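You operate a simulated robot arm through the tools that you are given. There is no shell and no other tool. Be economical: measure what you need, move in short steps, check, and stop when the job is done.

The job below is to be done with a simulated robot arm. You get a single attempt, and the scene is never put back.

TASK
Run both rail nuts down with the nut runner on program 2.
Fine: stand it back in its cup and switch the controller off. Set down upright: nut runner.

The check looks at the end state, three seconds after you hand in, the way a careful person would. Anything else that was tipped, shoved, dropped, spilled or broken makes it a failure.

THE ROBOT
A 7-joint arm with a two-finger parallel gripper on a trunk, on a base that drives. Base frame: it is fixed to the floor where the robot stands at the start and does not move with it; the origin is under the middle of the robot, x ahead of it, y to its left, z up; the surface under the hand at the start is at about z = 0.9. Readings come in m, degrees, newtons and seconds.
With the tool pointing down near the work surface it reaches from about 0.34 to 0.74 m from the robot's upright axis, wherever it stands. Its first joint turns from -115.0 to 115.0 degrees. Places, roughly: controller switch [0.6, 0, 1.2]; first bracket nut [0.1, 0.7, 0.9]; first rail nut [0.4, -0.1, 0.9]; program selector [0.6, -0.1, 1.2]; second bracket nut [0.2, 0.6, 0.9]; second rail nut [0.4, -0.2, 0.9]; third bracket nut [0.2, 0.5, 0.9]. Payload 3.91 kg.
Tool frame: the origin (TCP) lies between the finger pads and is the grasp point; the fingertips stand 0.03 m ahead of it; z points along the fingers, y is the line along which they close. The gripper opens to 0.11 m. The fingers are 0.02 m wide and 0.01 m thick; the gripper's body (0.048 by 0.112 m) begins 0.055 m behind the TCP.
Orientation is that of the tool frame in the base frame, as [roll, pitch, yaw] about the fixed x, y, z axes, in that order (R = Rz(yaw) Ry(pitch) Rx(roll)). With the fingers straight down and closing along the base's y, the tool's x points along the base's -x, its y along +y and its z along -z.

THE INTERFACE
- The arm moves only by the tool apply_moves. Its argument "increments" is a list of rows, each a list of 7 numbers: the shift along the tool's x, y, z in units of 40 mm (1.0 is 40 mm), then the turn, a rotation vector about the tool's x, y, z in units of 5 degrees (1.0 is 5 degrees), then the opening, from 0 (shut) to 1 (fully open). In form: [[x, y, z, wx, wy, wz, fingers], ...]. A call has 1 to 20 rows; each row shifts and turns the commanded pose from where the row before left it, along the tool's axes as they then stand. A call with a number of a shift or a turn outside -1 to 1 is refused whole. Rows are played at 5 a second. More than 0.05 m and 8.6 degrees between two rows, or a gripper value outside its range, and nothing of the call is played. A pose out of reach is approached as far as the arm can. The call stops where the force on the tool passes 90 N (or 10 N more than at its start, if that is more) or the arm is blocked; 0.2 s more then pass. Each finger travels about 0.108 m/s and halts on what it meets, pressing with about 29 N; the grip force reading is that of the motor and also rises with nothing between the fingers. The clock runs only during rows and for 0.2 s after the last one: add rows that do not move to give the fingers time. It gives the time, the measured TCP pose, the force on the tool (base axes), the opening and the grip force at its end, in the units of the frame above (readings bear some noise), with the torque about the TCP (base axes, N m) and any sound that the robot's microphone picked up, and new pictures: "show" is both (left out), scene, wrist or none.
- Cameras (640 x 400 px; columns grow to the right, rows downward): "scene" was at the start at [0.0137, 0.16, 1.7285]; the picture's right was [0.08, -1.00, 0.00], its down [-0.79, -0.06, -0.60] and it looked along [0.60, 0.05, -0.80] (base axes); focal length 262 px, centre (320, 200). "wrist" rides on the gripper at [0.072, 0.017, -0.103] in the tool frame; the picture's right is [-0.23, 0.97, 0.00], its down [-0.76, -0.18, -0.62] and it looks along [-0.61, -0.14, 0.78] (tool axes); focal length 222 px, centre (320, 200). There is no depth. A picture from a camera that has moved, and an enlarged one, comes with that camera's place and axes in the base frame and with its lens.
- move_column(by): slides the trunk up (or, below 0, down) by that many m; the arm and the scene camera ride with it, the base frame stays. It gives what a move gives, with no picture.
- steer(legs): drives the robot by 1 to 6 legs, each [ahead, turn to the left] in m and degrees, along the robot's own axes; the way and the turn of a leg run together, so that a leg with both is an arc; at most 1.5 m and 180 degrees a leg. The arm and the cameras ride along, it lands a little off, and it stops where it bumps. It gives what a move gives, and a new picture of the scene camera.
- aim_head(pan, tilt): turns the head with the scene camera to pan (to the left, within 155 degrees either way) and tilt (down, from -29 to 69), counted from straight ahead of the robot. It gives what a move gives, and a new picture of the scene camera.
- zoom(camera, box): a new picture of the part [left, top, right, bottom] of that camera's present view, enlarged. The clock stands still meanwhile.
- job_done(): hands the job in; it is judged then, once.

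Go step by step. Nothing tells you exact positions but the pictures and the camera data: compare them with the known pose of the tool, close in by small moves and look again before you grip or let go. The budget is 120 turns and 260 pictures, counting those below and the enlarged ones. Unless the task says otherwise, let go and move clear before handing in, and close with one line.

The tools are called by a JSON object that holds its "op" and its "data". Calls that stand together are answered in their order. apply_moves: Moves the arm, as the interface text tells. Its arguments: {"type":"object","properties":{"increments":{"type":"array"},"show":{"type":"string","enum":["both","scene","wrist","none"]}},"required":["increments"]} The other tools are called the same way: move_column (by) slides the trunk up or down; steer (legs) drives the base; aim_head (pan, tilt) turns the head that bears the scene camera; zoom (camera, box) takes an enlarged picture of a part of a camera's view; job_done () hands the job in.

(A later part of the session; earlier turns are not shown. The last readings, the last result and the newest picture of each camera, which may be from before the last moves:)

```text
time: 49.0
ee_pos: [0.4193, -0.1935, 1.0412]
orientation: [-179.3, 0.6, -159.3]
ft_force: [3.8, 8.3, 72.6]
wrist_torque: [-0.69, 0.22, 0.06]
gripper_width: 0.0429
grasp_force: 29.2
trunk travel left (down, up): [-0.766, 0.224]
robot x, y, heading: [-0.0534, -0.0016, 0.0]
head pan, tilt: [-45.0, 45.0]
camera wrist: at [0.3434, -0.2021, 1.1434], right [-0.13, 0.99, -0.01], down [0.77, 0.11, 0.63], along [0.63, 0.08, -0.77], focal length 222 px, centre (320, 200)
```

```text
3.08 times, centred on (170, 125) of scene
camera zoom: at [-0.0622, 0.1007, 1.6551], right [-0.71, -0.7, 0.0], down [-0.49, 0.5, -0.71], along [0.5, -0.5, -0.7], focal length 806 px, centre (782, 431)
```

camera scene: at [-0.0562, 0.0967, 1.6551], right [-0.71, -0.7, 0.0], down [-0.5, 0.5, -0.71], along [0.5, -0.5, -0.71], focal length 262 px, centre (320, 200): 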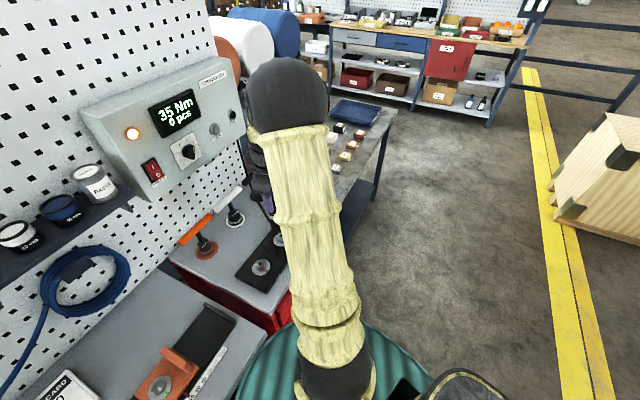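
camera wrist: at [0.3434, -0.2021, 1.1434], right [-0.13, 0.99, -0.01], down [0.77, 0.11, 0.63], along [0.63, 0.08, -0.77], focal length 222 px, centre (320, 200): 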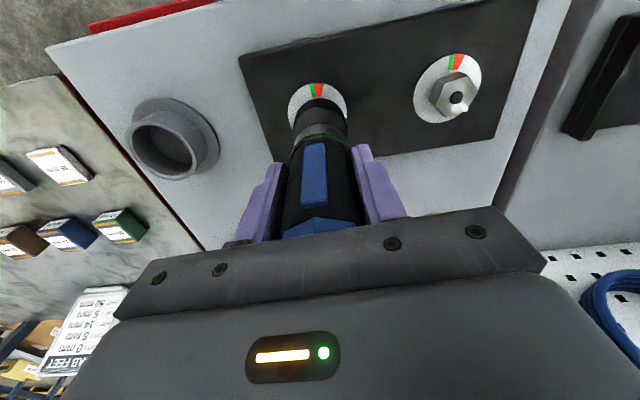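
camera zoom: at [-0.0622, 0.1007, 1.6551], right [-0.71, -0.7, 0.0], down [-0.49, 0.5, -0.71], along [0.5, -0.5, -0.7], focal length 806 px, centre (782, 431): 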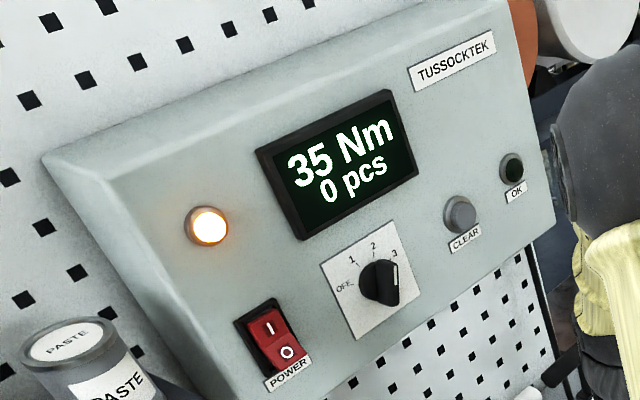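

No run. The socket sits on the nut top at about z 0.94, and the hand slid down the body. The blue lever is probably the start trigger, so I'll stand the runner back in its cup and regrip with a finger over it. First I'll lift and check how it hangs.

{"op": "apply_moves", "data": {"increments": [[0, 0, -0.5, 0, 0, 0, 0], [0, 0, -0.7, 0, 0, 0, 0], [0, 0, -0.8, 0, 0, 0, 0], [0, 0, -0.7, 0, 0, 0, 0], [0, 0, 0, 0, 0, 0, 0]], "show": "wrist"}}

{"op": "zoom", "data": {"camera": "wrist", "box": [200, 0, 440, 200]}}

```text
time: 50.2
ee_pos: [0.4219, -0.1937, 1.1444]
orientation: [-179.9, 0.0, -159.2]
ft_force: [0.3, -0.3, -7.3]
wrist_torque: [0.0, 0.02, 0.02]
gripper_width: 0.0427
grasp_force: 29.6
trunk travel left (down, up): [-0.766, 0.224]
robot x, y, heading: [-0.0559, 0.0036, -0.3]
head pan, tilt: [-45.0, 45.0]
camera wrist: at [0.3469, -0.2033, 1.2476], right [-0.13, 0.99, 0.0], down [0.78, 0.1, 0.62], along [0.62, 0.08, -0.78], focal length 222 px, centre (320, 200)
```

wrist: 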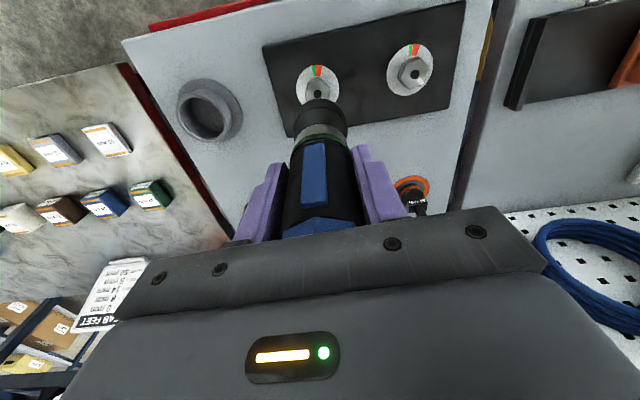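

```text
2.00 times, centred on (320, 100) of wrist
camera zoom: at [0.3469, -0.2033, 1.2476], right [-0.13, 0.99, 0.0], down [0.78, 0.1, 0.62], along [0.62, 0.08, -0.78], focal length 444 px, centre (320, 400)
```

zoom: 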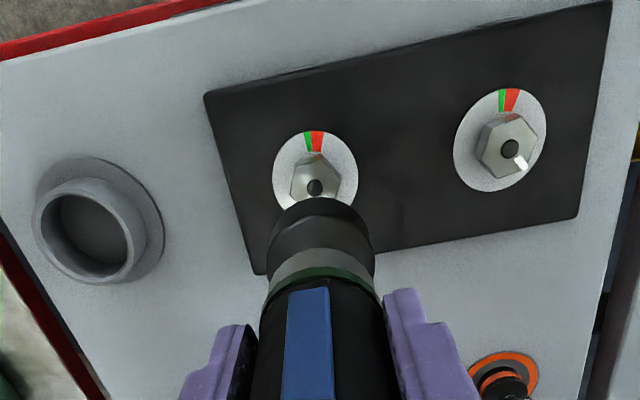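

It hangs straight. I'll move back over the cup.

{"op": "apply_moves", "data": {"increments": [[0.05, -0.7, 0, 0, 0, 0, 0], [0.05, -0.7, 0, 0, 0, 0, 0], [0.05, -0.7, 0, 0, 0, 0, 0], [0.05, -0.7, 0, 0, 0, 0, 0], [0.05, -0.7, 0, 0, 0, 0, 0], [0.02, -0.67, 0, 0, 0, 0, 0], [0, 0, 0, 0, 0, 0, 0]], "show": "wrist"}}

{"op": "zoom", "data": {"camera": "wrist", "box": [200, 0, 440, 200]}}

```text
time: 51.9
ee_pos: [0.4703, -0.3553, 1.1409]
orientation: [-180.0, 0.1, -159.3]
ft_force: [-1.0, -0.3, -6.5]
wrist_torque: [-0.01, 0.07, -0.01]
gripper_width: 0.0427
grasp_force: 28.7
trunk travel left (down, up): [-0.766, 0.224]
robot x, y, heading: [-0.0572, 0.0019, -0.6]
head pan, tilt: [-45.0, 45.0]
camera wrist: at [0.3959, -0.3652, 1.2442], right [-0.13, 0.99, 0.0], down [0.77, 0.1, 0.62], along [0.62, 0.08, -0.78], focal length 222 px, centre (320, 200)
```

wrist: 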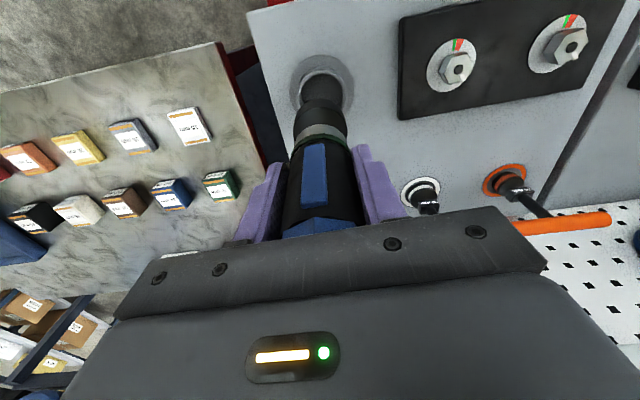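

```text
2.00 times, centred on (320, 100) of wrist
camera zoom: at [0.3959, -0.3652, 1.2442], right [-0.13, 0.99, 0.0], down [0.77, 0.1, 0.62], along [0.62, 0.08, -0.78], focal length 444 px, centre (320, 400)
```

zoom: 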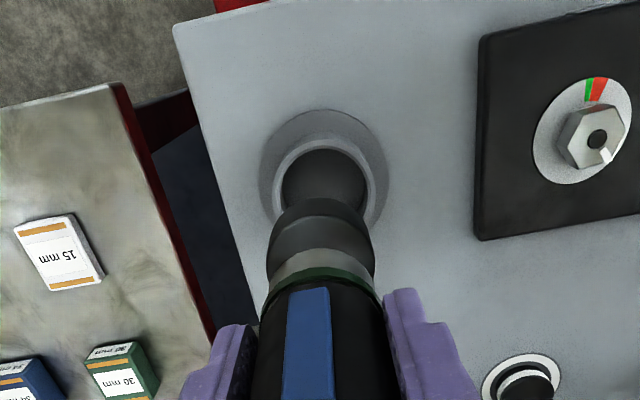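

Aligned over the cup within a few mm. I'll lower in, slowing down near the bottom.

{"op": "apply_moves", "data": {"increments": [[0, 0.05, 0.6, 0, 0, 0, 0], [0, 0, 0.6, 0, 0, 0, 0], [0, 0, 0.6, 0, 0, 0, 0], [0, 0, 0.5, 0, 0, 0, 0], [0, 0, 0.4, 0, 0, 0, 0], [0, 0, 0.3, 0, 0, 0, 0], [0, 0, 0, 0, 0, 0, 0]], "show": "wrist"}}

```text
time: 53.5
ee_pos: [0.4679, -0.3533, 1.0201]
orientation: [-179.9, 0.0, -159.3]
ft_force: [0.3, -0.3, -7.1]
wrist_torque: [-0.01, 0.03, -0.01]
gripper_width: 0.0427
grasp_force: 29.0
trunk travel left (down, up): [-0.766, 0.224]
robot x, y, heading: [-0.0551, 0.0008, -0.0]
head pan, tilt: [-45.0, 45.0]
camera wrist: at [0.3943, -0.3634, 1.1241], right [-0.13, 0.99, 0.0], down [0.77, 0.1, 0.62], along [0.62, 0.08, -0.78], focal length 222 px, centre (320, 200)
```

wrist: 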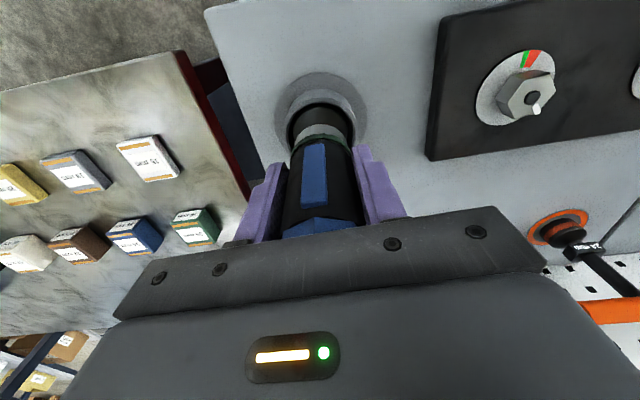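

It's inside the cup. I'll ease down until it rests.

{"op": "apply_moves", "data": {"increments": [[0, 0, 0.15, 0, 0, 0, 0], [0, 0, 0.15, 0, 0, 0, 0], [0, 0, 0.1, 0, 0, 0, 0], [0, 0, 0.05, 0, 0, 0, 0], [0, 0, 0, 0, 0, 0, 0]], "show": "none"}}

```text
time: 54.6
ee_pos: [0.4685, -0.3518, 1.0076]
orientation: [-179.6, 0.3, -159.3]
ft_force: [0.2, -4.7, 20.1]
wrist_torque: [-0.02, -0.51, -0.05]
gripper_width: 0.0428
grasp_force: 29.0
trunk travel left (down, up): [-0.766, 0.224]
robot x, y, heading: [-0.0568, -0.0016, -0.2]
head pan, tilt: [-45.0, 45.0]
```

It's resting. I'll release, rise clear, and rotate the hand 90°.

{"op": "apply_moves", "data": {"increments": [[0, 0, -0.05, 0, 0, 0, 0.8], [0, 0, 0, 0, 0, 0, 0.8], [0, 0, -0.6, 0, 0, 0, 0.8], [0, 0, -0.8, 0, 0, 0, 0.8], [0, 0, -0.8, 0, 0, 0, 0.8], [0, 0, -0.8, 0, 0, 0, 0.8], [0, 0, -0.4, 0, 0, 0, 0.8], [0, 0, 0, 0, 0, 0, 0.8]], "show": "wrist"}}

```text
time: 56.5
ee_pos: [0.4681, -0.3534, 1.1428]
orientation: [-179.9, 0.1, -159.3]
ft_force: [0.0, 0.8, 0.5]
wrist_torque: [0.01, -0.03, 0.01]
gripper_width: 0.0879
grasp_force: 0.1
trunk travel left (down, up): [-0.766, 0.224]
robot x, y, heading: [-0.0518, -0.0032, -0.5]
head pan, tilt: [-45.0, 45.0]
camera wrist: at [0.3936, -0.3628, 1.2468], right [-0.13, 0.99, 0.0], down [0.77, 0.1, 0.62], along [0.62, 0.08, -0.78], focal length 222 px, centre (320, 200)
```

wrist: 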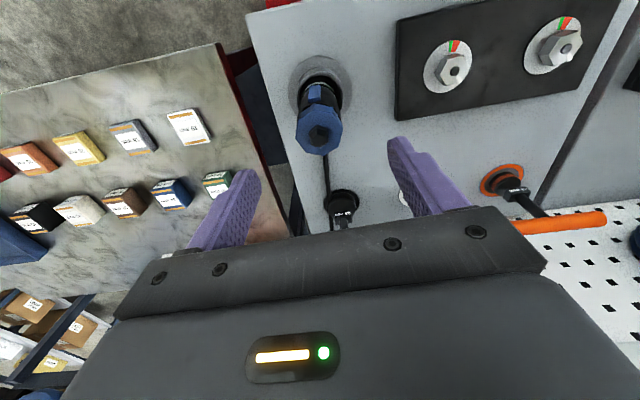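

The runner stands upright in its cup. I'll rotate the hand 90°.

{"op": "apply_moves", "data": {"increments": [[0, 0, 0, 0, 0, 1, 0.8], [0, 0, 0, 0, 0, 1, 0.8], [0, 0, 0, 0, 0, 1, 0.8], [0, 0, 0, 0, 0, 1, 0.8], [0, 0, 0, 0, 0, 1, 0.8], [0, 0, 0, 0, 0, 1, 0.8], [0, 0, 0, 0, 0, 1, 0.8], [0, 0, 0, 0, 0, 1, 0.8], [0, 0, 0, 0, 0, 1, 0.8], [0, 0, 0, 0, 0, 1, 0.8], [0, 0, 0, 0, 0, 1, 0.8], [0, 0, 0, 0, 0, 1, 0.8], [0, 0, 0, 0, 0, 1, 0.8], [0, 0, 0, 0, 0, 1, 0.8], [0, 0, 0, 0, 0, 1, 0.8], [0, 0, 0, 0, 0, 1, 0.8], [0, 0, 0, 0, 0, 1, 0.8], [0, 0, 0, 0, 0, 1, 0.8], [0, 0, 0, 0, 0, 0, 0.8]], "show": "wrist"}}

{"op": "zoom", "data": {"camera": "wrist", "box": [200, 20, 440, 220]}}

```text
time: 60.5
ee_pos: [0.4681, -0.3529, 1.142]
orientation: [180.0, 0.1, 110.6]
ft_force: [-0.3, 0.1, 0.4]
wrist_torque: [-0.01, -0.01, 0.02]
gripper_width: 0.0881
grasp_force: 0.1
trunk travel left (down, up): [-0.766, 0.224]
robot x, y, heading: [-0.0546, -0.002, -0.1]
head pan, tilt: [-45.0, 45.0]
camera wrist: at [0.458, -0.2793, 1.2458], right [0.99, 0.13, 0.0], down [0.1, -0.78, 0.62], along [0.08, -0.62, -0.78], focal length 222 px, centre (320, 200)
```

wrist: 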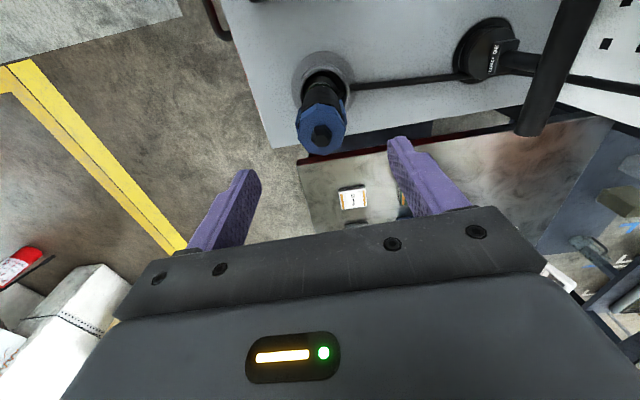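

```text
2.00 times, centred on (320, 120) of wrist
camera zoom: at [0.458, -0.2793, 1.2458], right [0.99, 0.13, 0.0], down [0.1, -0.78, 0.62], along [0.08, -0.62, -0.78], focal length 444 px, centre (320, 360)
```

zoom: 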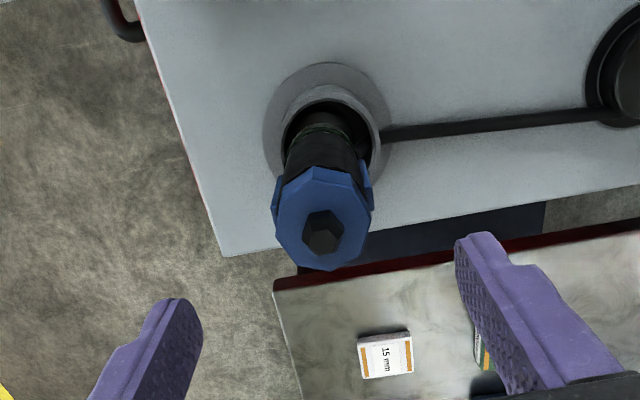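

From this side I see blue paddles on both opposite faces of the body, so closing along this axis squeezes them. I'll descend to TCP z about 1.013.

{"op": "apply_moves", "data": {"increments": [[0, 0, 0.7, 0, 0, 0, 0.8], [0, 0, 0.7, 0, 0, 0, 0.8], [0, 0, 0.7, 0, 0, 0, 0.8], [0, 0, 0.6, 0, 0, 0, 0.8], [0, 0, 0.5, 0, 0, 0, 0.8], [0, 0, 0, 0, 0, 0, 0.8]], "show": "wrist"}}

{"op": "zoom", "data": {"camera": "wrist", "box": [200, 60, 440, 260]}}

```text
time: 61.9
ee_pos: [0.468, -0.3524, 1.0133]
orientation: [179.9, 0.2, 110.8]
ft_force: [0.4, 0.3, 0.2]
wrist_torque: [0.03, -0.02, 0.0]
gripper_width: 0.0878
grasp_force: 0.0
trunk travel left (down, up): [-0.766, 0.224]
robot x, y, heading: [-0.0511, -0.0029, -0.0]
head pan, tilt: [-45.0, 45.0]
camera wrist: at [0.4575, -0.2784, 1.1176], right [0.99, 0.13, 0.0], down [0.1, -0.78, 0.62], along [0.08, -0.62, -0.78], focal length 222 px, centre (320, 200)
```

wrist: 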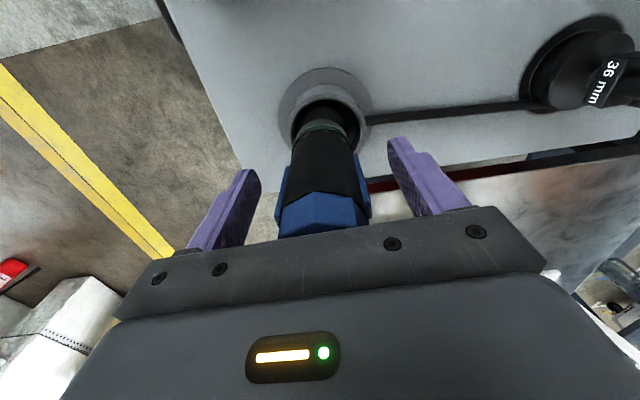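

```text
2.00 times, centred on (320, 160) of wrist
camera zoom: at [0.4575, -0.2784, 1.1176], right [0.99, 0.13, 0.0], down [0.1, -0.78, 0.62], along [0.08, -0.62, -0.78], focal length 444 px, centre (320, 280)
```

zoom: 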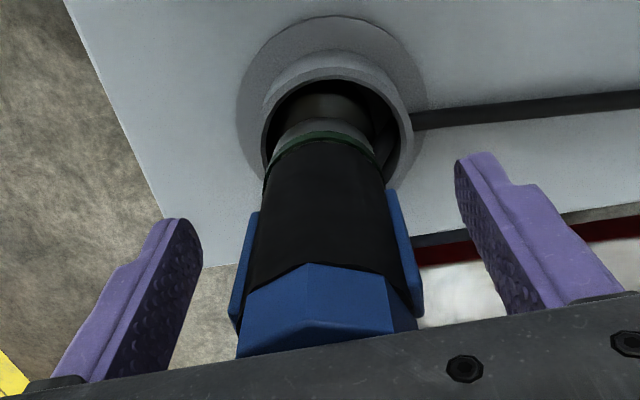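

The paddles protrude past the head on both sides. I'll close on them and listen.

{"op": "apply_moves", "data": {"increments": [[0, 0, 0, 0, 0, 0, 0.3], [0, 0, 0, 0, 0, 0, 0], [0, 0, 0, 0, 0, 0, 0], [0, 0, 0, 0, 0, 0, 0]], "show": "wrist"}}

{"op": "zoom", "data": {"camera": "wrist", "box": [200, 60, 440, 260]}}

```text
time: 62.9
ee_pos: [0.4686, -0.352, 1.0147]
orientation: [180.0, 0.0, 110.7]
ft_force: [1.9, 0.6, 1.3]
wrist_torque: [0.04, -0.11, 0.0]
gripper_width: 0.0427
grasp_force: 28.9
trunk travel left (down, up): [-0.766, 0.224]
robot x, y, heading: [-0.0545, -0.0008, -0.6]
head pan, tilt: [-45.0, 45.0]
camera wrist: at [0.458, -0.2781, 1.1178], right [0.99, 0.13, 0.0], down [0.1, -0.78, 0.62], along [0.08, -0.62, -0.78], focal length 222 px, centre (320, 200)
```

wrist: 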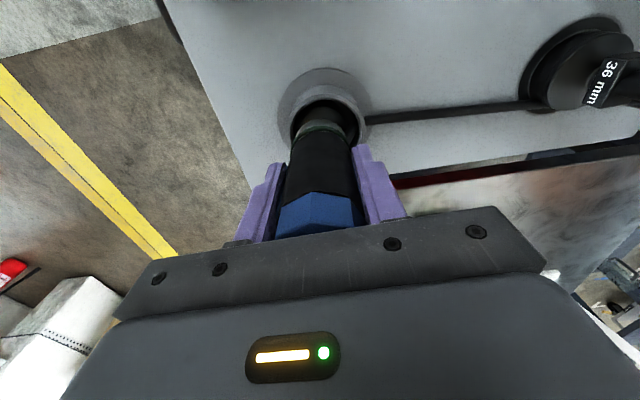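

```text
2.00 times, centred on (320, 160) of wrist
camera zoom: at [0.458, -0.2781, 1.1178], right [0.99, 0.13, 0.0], down [0.1, -0.78, 0.62], along [0.08, -0.62, -0.78], focal length 444 px, centre (320, 280)
```

zoom: 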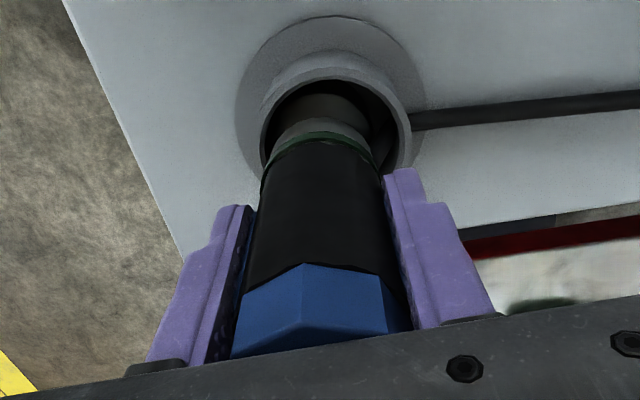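

Gripped on the paddles at 43 mm, with no sound yet. I'll lift and carry it back over nut 2.

{"op": "apply_moves", "data": {"increments": [[0, 0, -0.4, 0, 0, 0, 0], [0, 0, -0.7, 0, 0, 0, 0], [0, 0, -0.8, 0, 0, 0, 0], [0, 0, -0.8, 0, 0, 0, 0], [0, 0, -0.5, 0, 0, 0, 0], [0.7, 0.05, 0, 0, 0, 0, 0], [0.7, 0.05, 0, 0, 0, 0, 0], [0.7, 0.05, 0, 0, 0, 0, 0], [0.7, 0.06, 0, 0, 0, 0, 0], [0.7, 0, 0, 0, 0, 0, 0], [0.59, 0, 0, 0, 0, 0, 0], [0, 0, 0, 0, 0, 0, 0]], "show": "wrist"}}

{"op": "zoom", "data": {"camera": "wrist", "box": [200, 0, 440, 200]}}

```text
time: 65.5
ee_pos: [0.4187, -0.1985, 1.143]
orientation: [-179.9, 0.0, 110.7]
ft_force: [-0.6, 0.1, -6.8]
wrist_torque: [0.01, -0.02, -0.01]
gripper_width: 0.0427
grasp_force: 29.1
trunk travel left (down, up): [-0.766, 0.224]
robot x, y, heading: [-0.0529, -0.0024, -0.4]
head pan, tilt: [-45.0, 45.0]
camera wrist: at [0.4085, -0.1249, 1.2463], right [0.99, 0.13, 0.0], down [0.1, -0.78, 0.62], along [0.08, -0.62, -0.78], focal length 222 px, centre (320, 200)
```

wrist: 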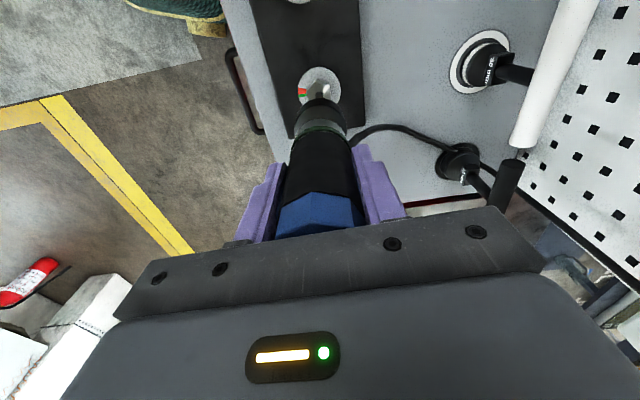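

```text
2.00 times, centred on (320, 100) of wrist
camera zoom: at [0.4085, -0.1249, 1.2463], right [0.99, 0.13, 0.0], down [0.1, -0.78, 0.62], along [0.08, -0.62, -0.78], focal length 444 px, centre (320, 400)
```

zoom: 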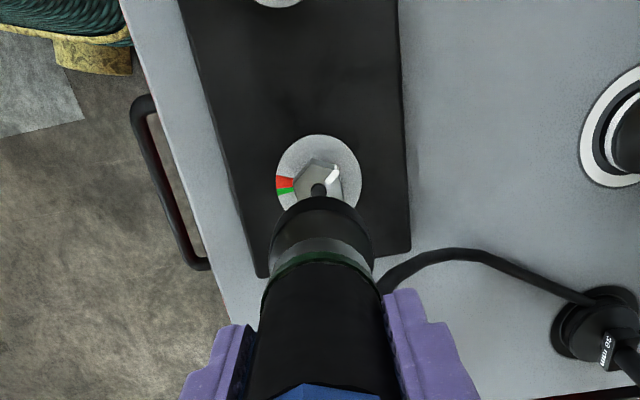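

The nut's centre is about (0.418,-0.196), 2 mm off. I'll correct and descend close to contact.

{"op": "apply_moves", "data": {"increments": [[0.05, 0, 0.5, 0, 0, 0, 0], [0, 0, 0.5, 0, 0, 0, 0], [0, 0, 0.5, 0, 0, 0, 0], [0, 0, 0.3, 0, 0, 0, 0], [0, 0, 0, 0, 0, 0, 0]], "show": "wrist"}}

{"op": "zoom", "data": {"camera": "wrist", "box": [240, 20, 400, 153]}}

```text
time: 66.7
ee_pos: [0.4183, -0.1962, 1.0703]
orientation: [179.9, 0.0, 110.7]
ft_force: [0.1, -0.5, -7.7]
wrist_torque: [0.02, 0.02, 0.01]
gripper_width: 0.0428
grasp_force: 28.8
trunk travel left (down, up): [-0.766, 0.224]
robot x, y, heading: [-0.0552, -0.0009, -0.2]
head pan, tilt: [-45.0, 45.0]
camera wrist: at [0.4083, -0.1224, 1.1747], right [0.99, 0.13, 0.0], down [0.1, -0.78, 0.62], along [0.08, -0.62, -0.78], focal length 222 px, centre (320, 200)
```

wrist: 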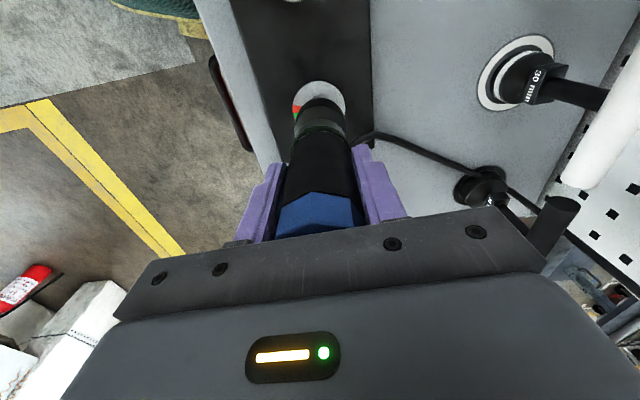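

```text
3.01 times, centred on (320, 86) of wrist
camera zoom: at [0.4083, -0.1224, 1.1747], right [0.99, 0.13, 0.0], down [0.1, -0.78, 0.62], along [0.08, -0.62, -0.78], focal length 668 px, centre (320, 541)
```

zoom: 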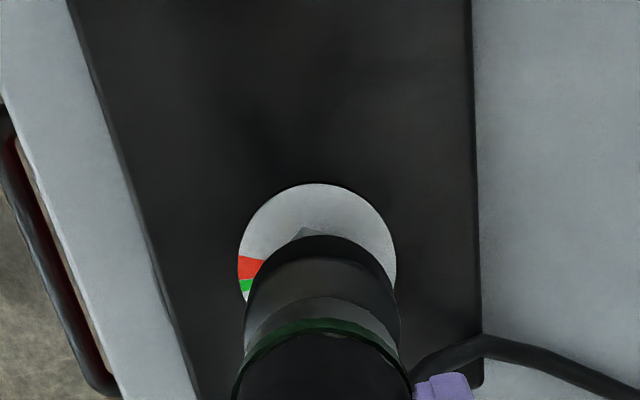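

Within about 1.5 mm; I'll nudge that out and press down gently.

{"op": "apply_moves", "data": {"increments": [[0, -0.035, 0.1, 0, 0, 0, 0], [0, 0, 0.15, 0, 0, 0, 0], [0, 0, 0.1, 0, 0, 0, 0], [0, 0, 0.1, 0, 0, 0, 0], [0, 0, 0.1, 0, 0, 0, 0], [0, 0, 0, 0, 0, 0, 0], [0, 0, 0, 0, 0, 0, 0]], "show": "wrist"}}

{"op": "zoom", "data": {"camera": "wrist", "box": [240, 20, 400, 153]}}

{"op": "zoom", "data": {"camera": "scene", "box": [70, 60, 270, 190]}}

```text
time: 68.2
ee_pos: [0.4175, -0.196, 1.0467]
orientation: [-180.0, 0.0, 110.7]
ft_force: [0.2, 0.2, -6.3]
wrist_torque: [0.0, 0.02, -0.06]
gripper_width: 0.0428
grasp_force: 28.9
trunk travel left (down, up): [-0.766, 0.224]
robot x, y, heading: [-0.0542, -0.0022, -0.5]
head pan, tilt: [-45.0, 45.0]
camera wrist: at [0.4071, -0.1224, 1.1512], right [0.99, 0.13, 0.0], down [0.1, -0.78, 0.62], along [0.08, -0.62, -0.78], focal length 222 px, centre (320, 200)
```

wrist: 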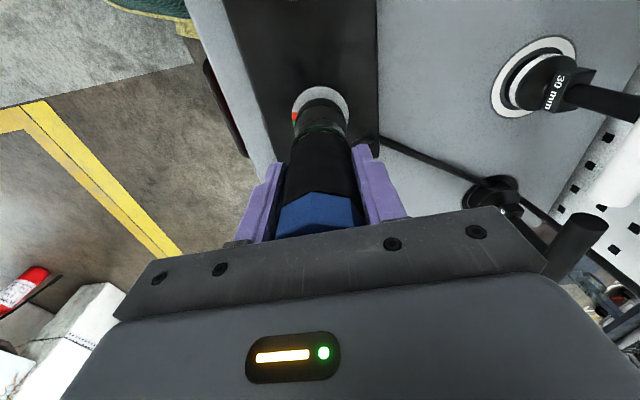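

```text
3.01 times, centred on (320, 86) of wrist
camera zoom: at [0.4071, -0.1224, 1.1512], right [0.99, 0.13, 0.0], down [0.1, -0.78, 0.62], along [0.08, -0.62, -0.78], focal length 668 px, centre (320, 541)
```

zoom: 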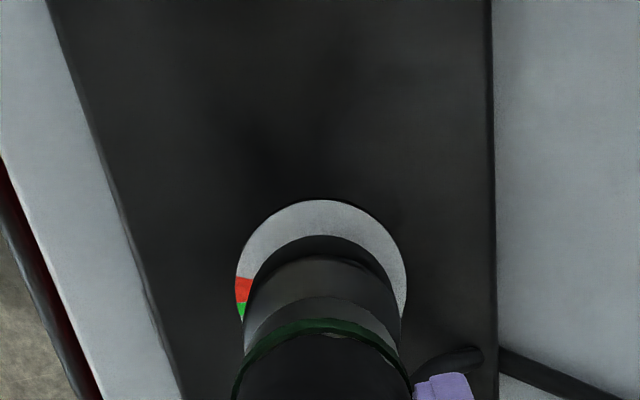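

```text
3.08 times, centred on (170, 125) of scene
camera zoom: at [-0.0556, 0.0962, 1.6551], right [-0.71, -0.7, 0.0], down [-0.5, 0.5, -0.71], along [0.5, -0.5, -0.71], focal length 806 px, centre (782, 431)
```

zoom: 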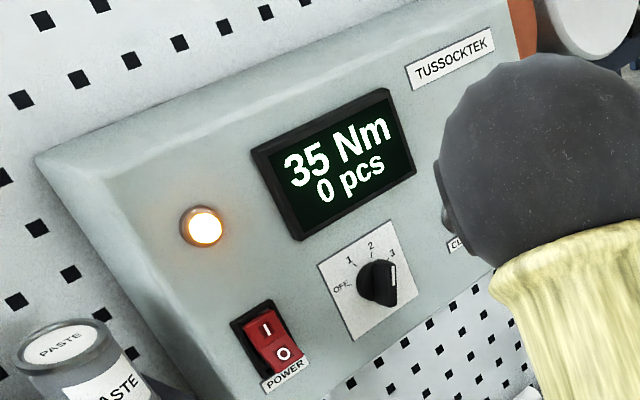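

No contact force yet: this time the socket is sliding over the nut. I'll keep going down.

{"op": "apply_moves", "data": {"increments": [[0, 0, 0.1, 0, 0, 0, 0], [0, 0, 0.1, 0, 0, 0, 0], [0, 0, 0.1, 0, 0, 0, 0], [0, 0, 0.1, 0, 0, 0, 0], [0, 0, 0, 0, 0, 0, 0], [0, 0, 0, 0, 0, 0, 0]], "show": "wrist"}}

{"op": "zoom", "data": {"camera": "scene", "box": [70, 60, 270, 190]}}

```text
time: 69.7
ee_pos: [0.4151, -0.1932, 1.0327]
orientation: [179.7, 0.2, 110.7]
ft_force: [-2.6, 7.9, 23.9]
wrist_torque: [0.44, 0.57, 0.06]
gripper_width: 0.0427
grasp_force: 29.3
trunk travel left (down, up): [-0.766, 0.224]
robot x, y, heading: [-0.0504, -0.0009, -0.5]
head pan, tilt: [-45.0, 45.0]
camera wrist: at [0.4043, -0.1199, 1.1366], right [0.99, 0.13, 0.0], down [0.1, -0.77, 0.62], along [0.09, -0.62, -0.78], focal length 222 px, centre (320, 200)
```

wrist: 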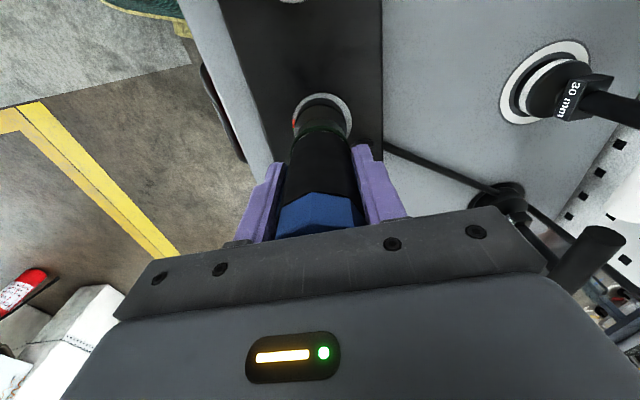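

```text
3.08 times, centred on (170, 125) of scene
camera zoom: at [-0.0586, 0.0987, 1.6553], right [-0.71, -0.7, 0.0], down [-0.5, 0.5, -0.71], along [0.5, -0.5, -0.71], focal length 806 px, centre (782, 431)
```

zoom: 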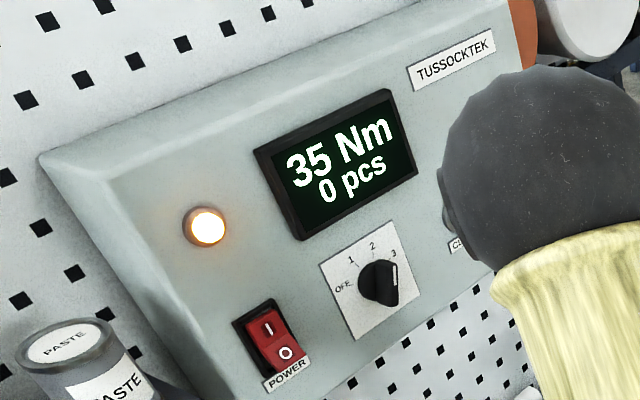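

Contact at about z 0.922 by the washer, so the socket is seated over the nut. I'll press a bit more.

{"op": "apply_moves", "data": {"increments": [[0, 0, 0.1, 0, 0, 0, 0], [0, 0, 0.1, 0, 0, 0, 0], [0, 0, 0.05, 0, 0, 0, 0], [0, 0, 0, 0, 0, 0, 0], [0, 0, 0, 0, 0, 0, 0], [0, 0, 0, 0, 0, 0, 0], [0, 0, 0, 0, 0, 0, 0]], "show": "both"}}

{"op": "zoom", "data": {"camera": "wrist", "box": [240, 20, 400, 153]}}

{"op": "zoom", "data": {"camera": "scene", "box": [70, 60, 270, 190]}}

```text
time: 71.2
ee_pos: [0.4142, -0.1943, 1.0242]
orientation: [179.6, 0.2, 110.7]
ft_force: [6.7, 0.2, 45.3]
wrist_torque: [-0.37, 0.0, 0.17]
gripper_width: 0.0429
grasp_force: 29.1
trunk travel left (down, up): [-0.766, 0.224]
robot x, y, heading: [-0.059, -0.0006, -0.2]
head pan, tilt: [-45.0, 45.0]
camera scene: at [-0.059, 0.0983, 1.6551], right [-0.71, -0.7, 0.0], down [-0.5, 0.5, -0.71], along [0.5, -0.5, -0.71], focal length 262 px, centre (320, 200)
camera wrist: at [0.4037, -0.1203, 1.1274], right [0.99, 0.13, 0.01], down [0.1, -0.77, 0.63], along [0.09, -0.62, -0.78], focal length 222 px, centre (320, 200)
```

scene: 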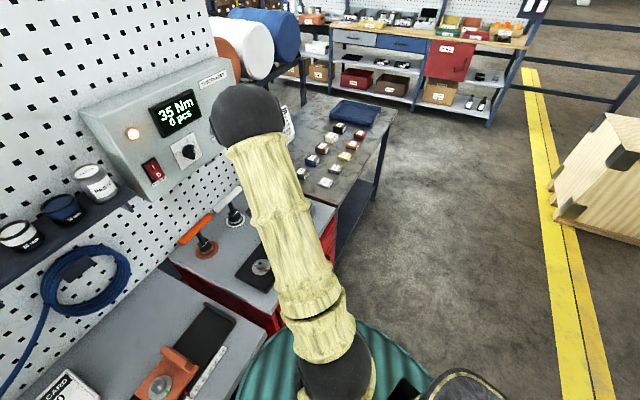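
wrist: 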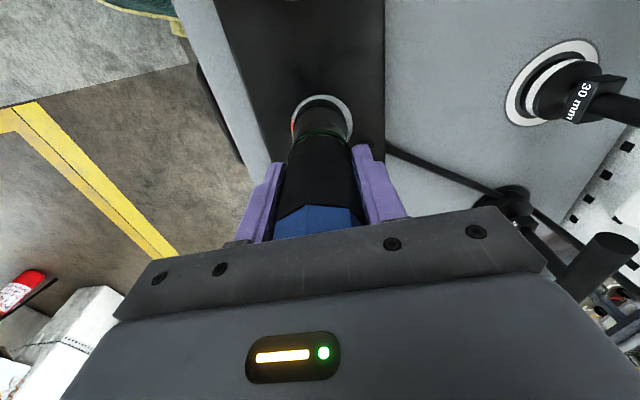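

```text
3.01 times, centred on (320, 86) of wrist
camera zoom: at [0.4037, -0.1203, 1.1274], right [0.99, 0.13, 0.01], down [0.1, -0.77, 0.63], along [0.09, -0.62, -0.78], focal length 668 px, centre (320, 541)
```

zoom: 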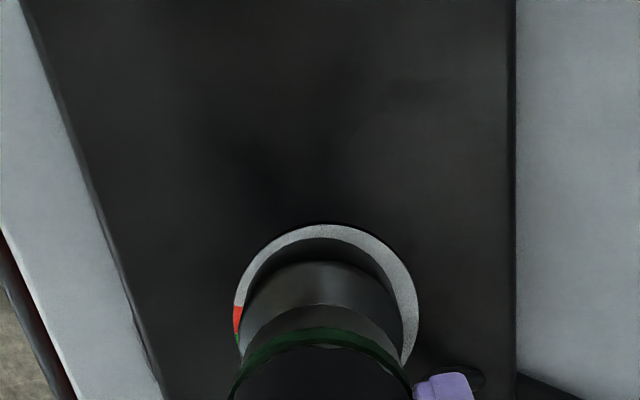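

```text
3.08 times, centred on (170, 125) of scene
camera zoom: at [-0.059, 0.0983, 1.6551], right [-0.71, -0.7, 0.0], down [-0.5, 0.5, -0.71], along [0.5, -0.5, -0.71], focal length 806 px, centre (782, 431)
```

zoom: 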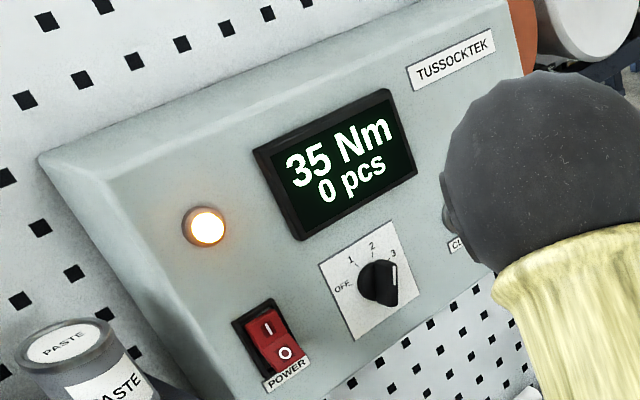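

The socket is fully down but it still hasn't started. I'll push harder, staying under the limit.

{"op": "apply_moves", "data": {"increments": [[0.03, 0.05, 0.1, 0, 0, 0, 0], [0, 0, 0.1, 0, 0, 0, 0], [0, 0, 0, 0, 0, 0, 0], [0, 0, 0, 0, 0, 0, 0], [0, 0, 0, 0, 0, 0, 0], [0, 0, 0, 0, 0, 0, 0]], "show": "wrist"}}

{"op": "zoom", "data": {"camera": "wrist", "box": [240, 20, 400, 153]}}

{"op": "zoom", "data": {"camera": "scene", "box": [70, 60, 270, 190]}}

```text
time: 71.9
ee_pos: [0.4168, -0.1925, 1.0244]
orientation: [179.0, 0.8, 110.6]
ft_force: [-6.6, 6.2, 46.6]
wrist_torque: [0.7, 1.71, 0.23]
gripper_width: 0.0426
grasp_force: 28.8
trunk travel left (down, up): [-0.766, 0.224]
robot x, y, heading: [-0.0516, -0.0004, -0.1]
head pan, tilt: [-45.0, 45.0]
stopped in row 3: the force on the tool passed its limit at 91 N (the readings are from after the stop); the commanded pose is now the measured one
camera wrist: at [0.4055, -0.1182, 1.1269], right [0.99, 0.13, 0.02], down [0.09, -0.77, 0.63], along [0.1, -0.62, -0.78], focal length 222 px, centre (320, 200)
```

wrist: 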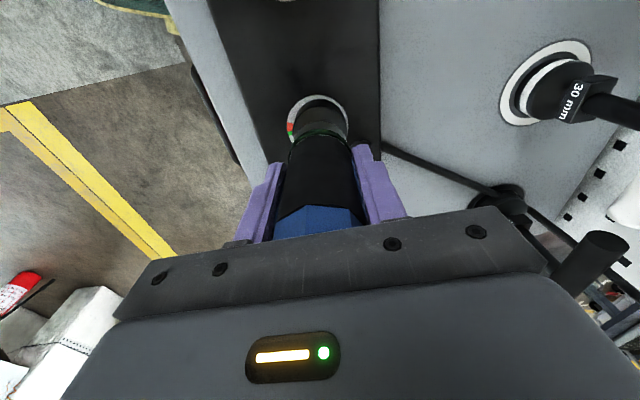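

```text
3.01 times, centred on (320, 86) of wrist
camera zoom: at [0.4055, -0.1182, 1.1269], right [0.99, 0.13, 0.02], down [0.09, -0.77, 0.63], along [0.1, -0.62, -0.78], focal length 668 px, centre (320, 541)
```

zoom: 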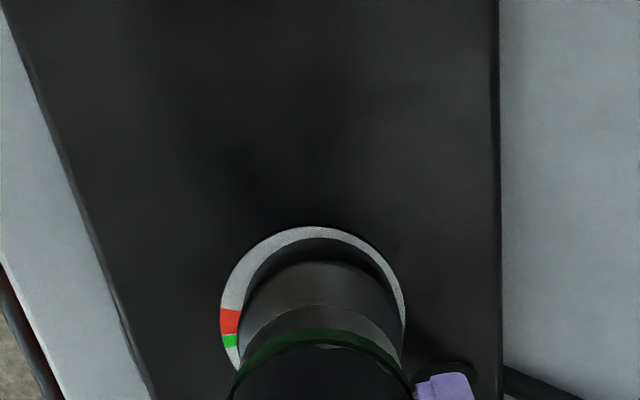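

```text
3.08 times, centred on (170, 125) of scene
camera zoom: at [-0.0612, 0.1002, 1.6545], right [-0.71, -0.7, 0.0], down [-0.5, 0.5, -0.71], along [0.5, -0.5, -0.7], focal length 806 px, centre (782, 431)
```

zoom: 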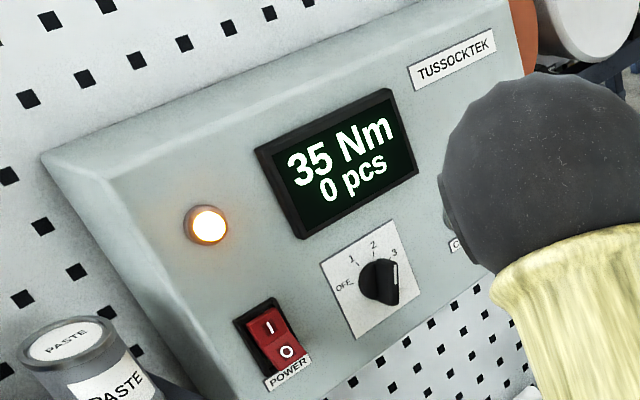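

It still won't start under push alone. Perhaps the lever needs to be squeezed once the socket is engaged. I'll relax and straighten the hand, then release the paddles briefly with the runner standing on the nut and squeeze again.

{"op": "apply_moves", "data": {"increments": [[-0.08, 0, -0.15, 0.2, 0.16, 0, 0], [0, 0, 0, 0, 0, 0, 0], [0, 0, 0, 0, 0, 0, 0.48], [0, 0, 0, 0, 0, 0, 0.48], [0, 0, 0, 0, 0, 0, 0.48]], "show": "wrist"}}

{"op": "zoom", "data": {"camera": "wrist", "box": [200, 40, 440, 240]}}

```text
time: 73.1
ee_pos: [0.4202, -0.1976, 1.0254]
orientation: [-179.5, -0.2, 110.6]
ft_force: [0.8, -0.5, 0.6]
wrist_torque: [-0.04, -0.01, -0.02]
gripper_width: 0.0529
grasp_force: 0.1
trunk travel left (down, up): [-0.766, 0.224]
robot x, y, heading: [-0.054, -0.0006, -0.2]
head pan, tilt: [-45.0, 45.0]
camera wrist: at [0.4114, -0.1239, 1.1295], right [0.99, 0.13, -0.01], down [0.11, -0.78, 0.62], along [0.07, -0.62, -0.78], focal length 222 px, centre (320, 200)
```

wrist: 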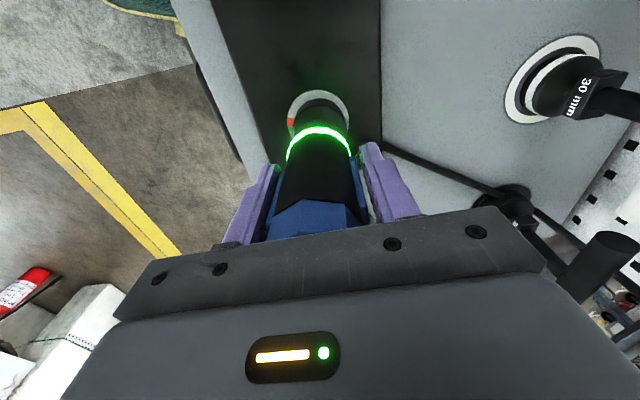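

```text
2.00 times, centred on (320, 140) of wrist
camera zoom: at [0.4114, -0.1239, 1.1295], right [0.99, 0.13, -0.01], down [0.11, -0.78, 0.62], along [0.07, -0.62, -0.78], focal length 444 px, centre (320, 320)
```

zoom: 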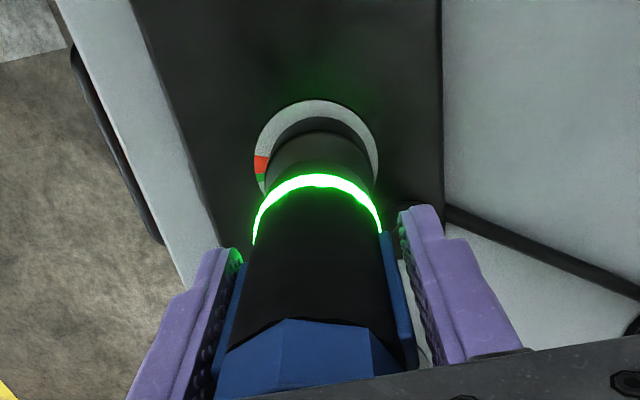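

The ring on the runner is now glowing green. I'll check the display.

{"op": "zoom", "data": {"camera": "scene", "box": [70, 60, 270, 190]}}

```text
3.08 times, centred on (170, 125) of scene
camera zoom: at [-0.0564, 0.0965, 1.6551], right [-0.71, -0.7, 0.0], down [-0.5, 0.5, -0.71], along [0.5, -0.5, -0.71], focal length 806 px, centre (782, 431)
```

zoom: 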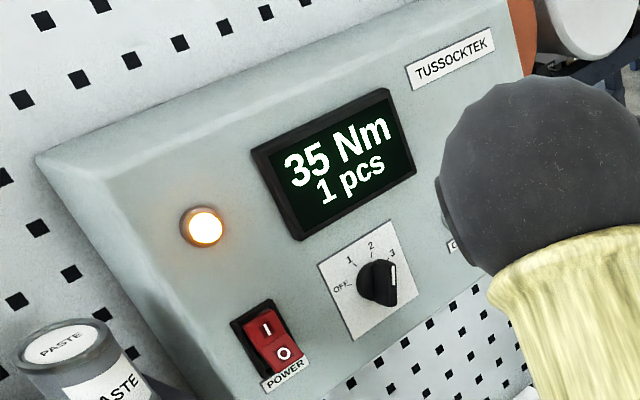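

The counter shows 1 pcs, so nut 2 is done; it ran once the tool stood straight. To avoid re-triggering it, I'll raise the open hand and grip only the head above the paddles for the lift.

{"op": "apply_moves", "data": {"increments": [[0, 0, -0.3, 0, 0, 0, 0.48], [0, 0, -0.4, 0, 0, 0, 0.48], [0, 0, -0.45, 0, 0, 0, 0.48], [0, 0, 0, 0, 0, 0, 0.48]], "show": "wrist"}}

{"op": "zoom", "data": {"camera": "wrist", "box": [200, 40, 440, 240]}}

```text
time: 74.1
ee_pos: [0.4212, -0.1978, 1.0698]
orientation: [-179.5, -0.2, 110.6]
ft_force: [-0.2, 1.5, 0.2]
wrist_torque: [0.01, 0.04, 0.01]
gripper_width: 0.0529
grasp_force: 0.2
trunk travel left (down, up): [-0.766, 0.224]
robot x, y, heading: [-0.0553, -0.0016, -0.4]
head pan, tilt: [-45.0, 45.0]
camera wrist: at [0.4121, -0.125, 1.1745], right [0.99, 0.13, -0.01], down [0.11, -0.78, 0.62], along [0.07, -0.62, -0.78], focal length 222 px, centre (320, 200)
```

wrist: 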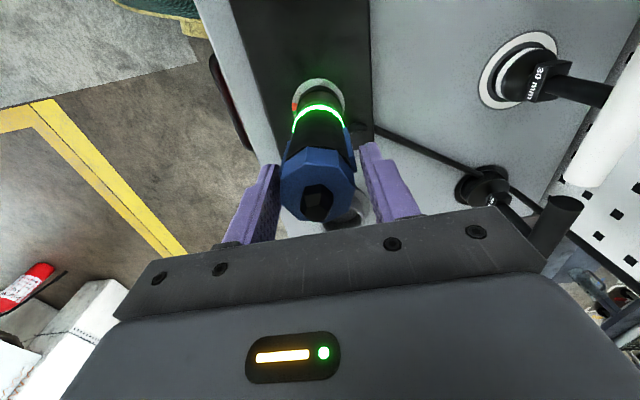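

```text
2.00 times, centred on (320, 140) of wrist
camera zoom: at [0.4121, -0.125, 1.1745], right [0.99, 0.13, -0.01], down [0.11, -0.78, 0.62], along [0.07, -0.62, -0.78], focal length 444 px, centre (320, 320)
```

zoom: 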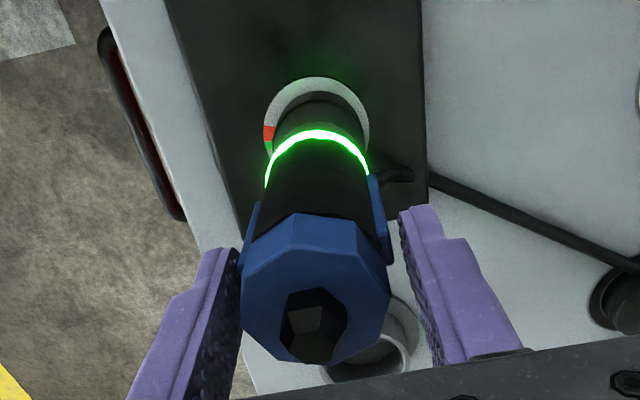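

The runner stands firmly on the nut. I'll rise 8 mm more, centre, and grip the head only, then lift.

{"op": "apply_moves", "data": {"increments": [[0, -0.04, -0.2, 0, 0, 0, 0.48], [0, 0, 0, 0, 0, 0, 0], [0, 0, 0, 0, 0, 0, 0], [0, 0, 0, 0, 0, 0, 0]], "show": "wrist"}}

{"op": "zoom", "data": {"camera": "wrist", "box": [200, 40, 440, 240]}}

{"op": "zoom", "data": {"camera": "scene", "box": [70, 60, 270, 190]}}

```text
time: 75.1
ee_pos: [0.4202, -0.1976, 1.0801]
orientation: [-179.6, -0.2, 110.7]
ft_force: [-0.4, 1.4, 0.3]
wrist_torque: [0.13, 0.0, 0.0]
gripper_width: 0.0427
grasp_force: 28.6
trunk travel left (down, up): [-0.766, 0.224]
robot x, y, heading: [-0.0557, 0.0016, -0.4]
head pan, tilt: [-45.0, 45.0]
camera wrist: at [0.4108, -0.1253, 1.1837], right [0.99, 0.13, -0.01], down [0.11, -0.78, 0.62], along [0.07, -0.62, -0.78], focal length 222 px, centre (320, 200)
```

wrist: 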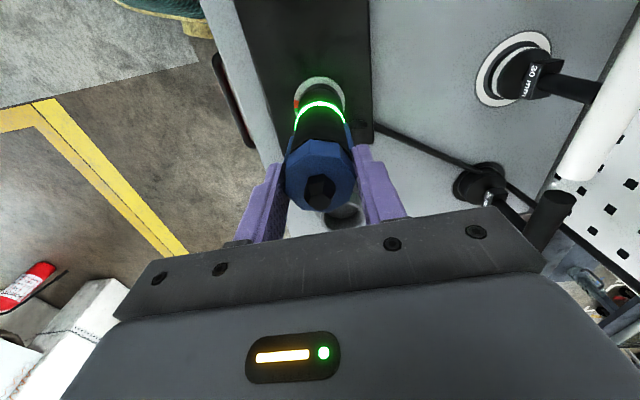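

```text
2.00 times, centred on (320, 140) of wrist
camera zoom: at [0.4108, -0.1253, 1.1837], right [0.99, 0.13, -0.01], down [0.11, -0.78, 0.62], along [0.07, -0.62, -0.78], focal length 444 px, centre (320, 320)
```

zoom: 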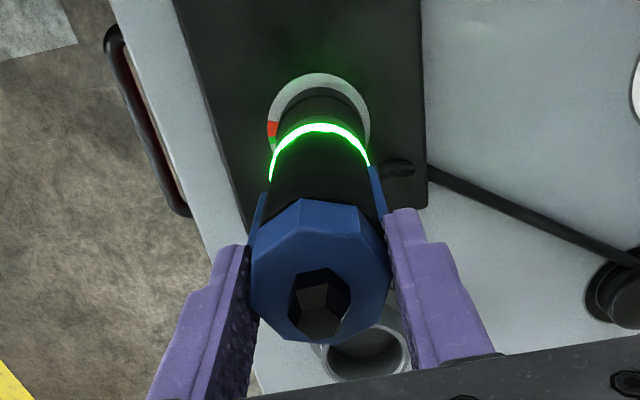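

```text
3.08 times, centred on (170, 125) of scene
camera zoom: at [-0.0566, 0.0966, 1.6551], right [-0.71, -0.7, 0.0], down [-0.5, 0.5, -0.71], along [0.5, -0.5, -0.71], focal length 806 px, centre (782, 431)
```

zoom: 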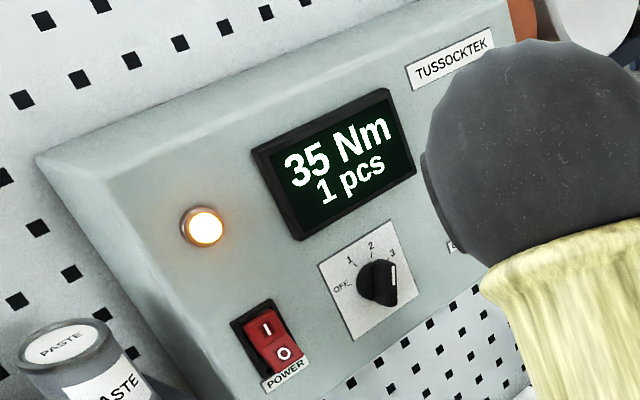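

Still 1 pcs. I'll lift straight off the nut.

{"op": "apply_moves", "data": {"increments": [[0, 0, -0.3, 0, 0, 0, 0], [0, 0, -0.5, 0, 0, 0, 0], [0, 0, -0.6, 0, 0, 0, 0], [0, 0, -0.6, 0, 0, 0, 0], [0, 0, -0.3, 0, 0, 0, 0], [0, 0, 0, 0, 0, 0, 0]], "show": "both"}}

{"op": "zoom", "data": {"camera": "wrist", "box": [200, 0, 440, 200]}}

```text
time: 76.5
ee_pos: [0.4206, -0.1964, 1.1706]
orientation: [-179.4, -0.2, 110.7]
ft_force: [-0.6, 0.4, -7.2]
wrist_torque: [-0.03, 0.0, 0.0]
gripper_width: 0.0426
grasp_force: 28.6
trunk travel left (down, up): [-0.766, 0.224]
robot x, y, heading: [-0.0561, -0.002, -0.4]
head pan, tilt: [-45.0, 45.0]
camera scene: at [-0.0557, 0.0963, 1.6551], right [-0.71, -0.7, 0.0], down [-0.5, 0.5, -0.71], along [0.5, -0.5, -0.71], focal length 262 px, centre (320, 200)
camera wrist: at [0.4118, -0.1233, 1.2748], right [0.99, 0.13, -0.01], down [0.11, -0.78, 0.62], along [0.07, -0.62, -0.78], focal length 222 px, centre (320, 200)
```

scene: 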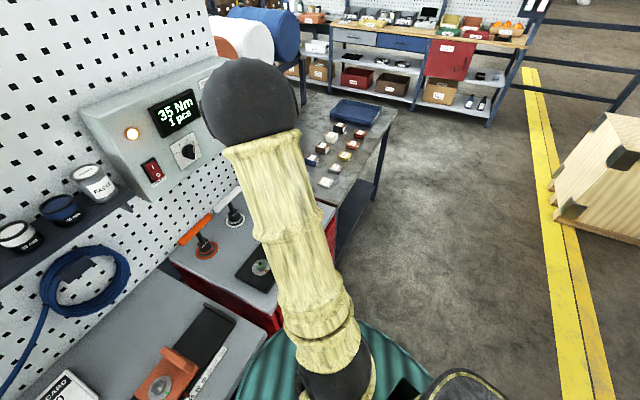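
wrist: 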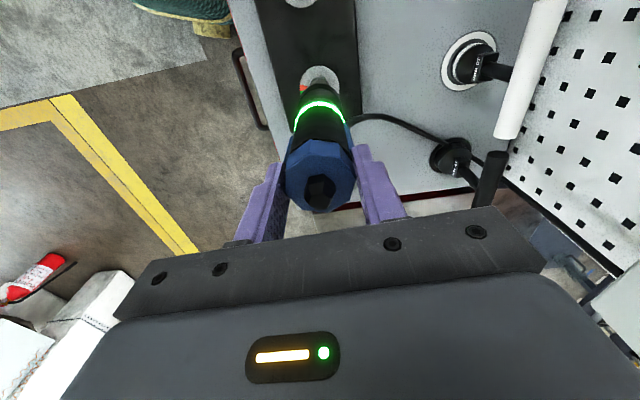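

```text
2.00 times, centred on (320, 100) of wrist
camera zoom: at [0.4118, -0.1233, 1.2748], right [0.99, 0.13, -0.01], down [0.11, -0.78, 0.62], along [0.07, -0.62, -0.78], focal length 444 px, centre (320, 400)
```

zoom: 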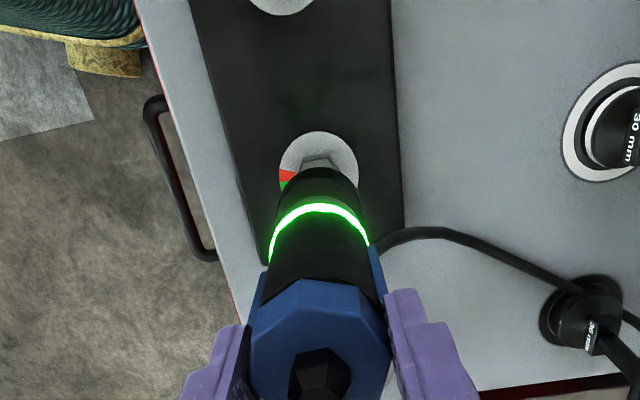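

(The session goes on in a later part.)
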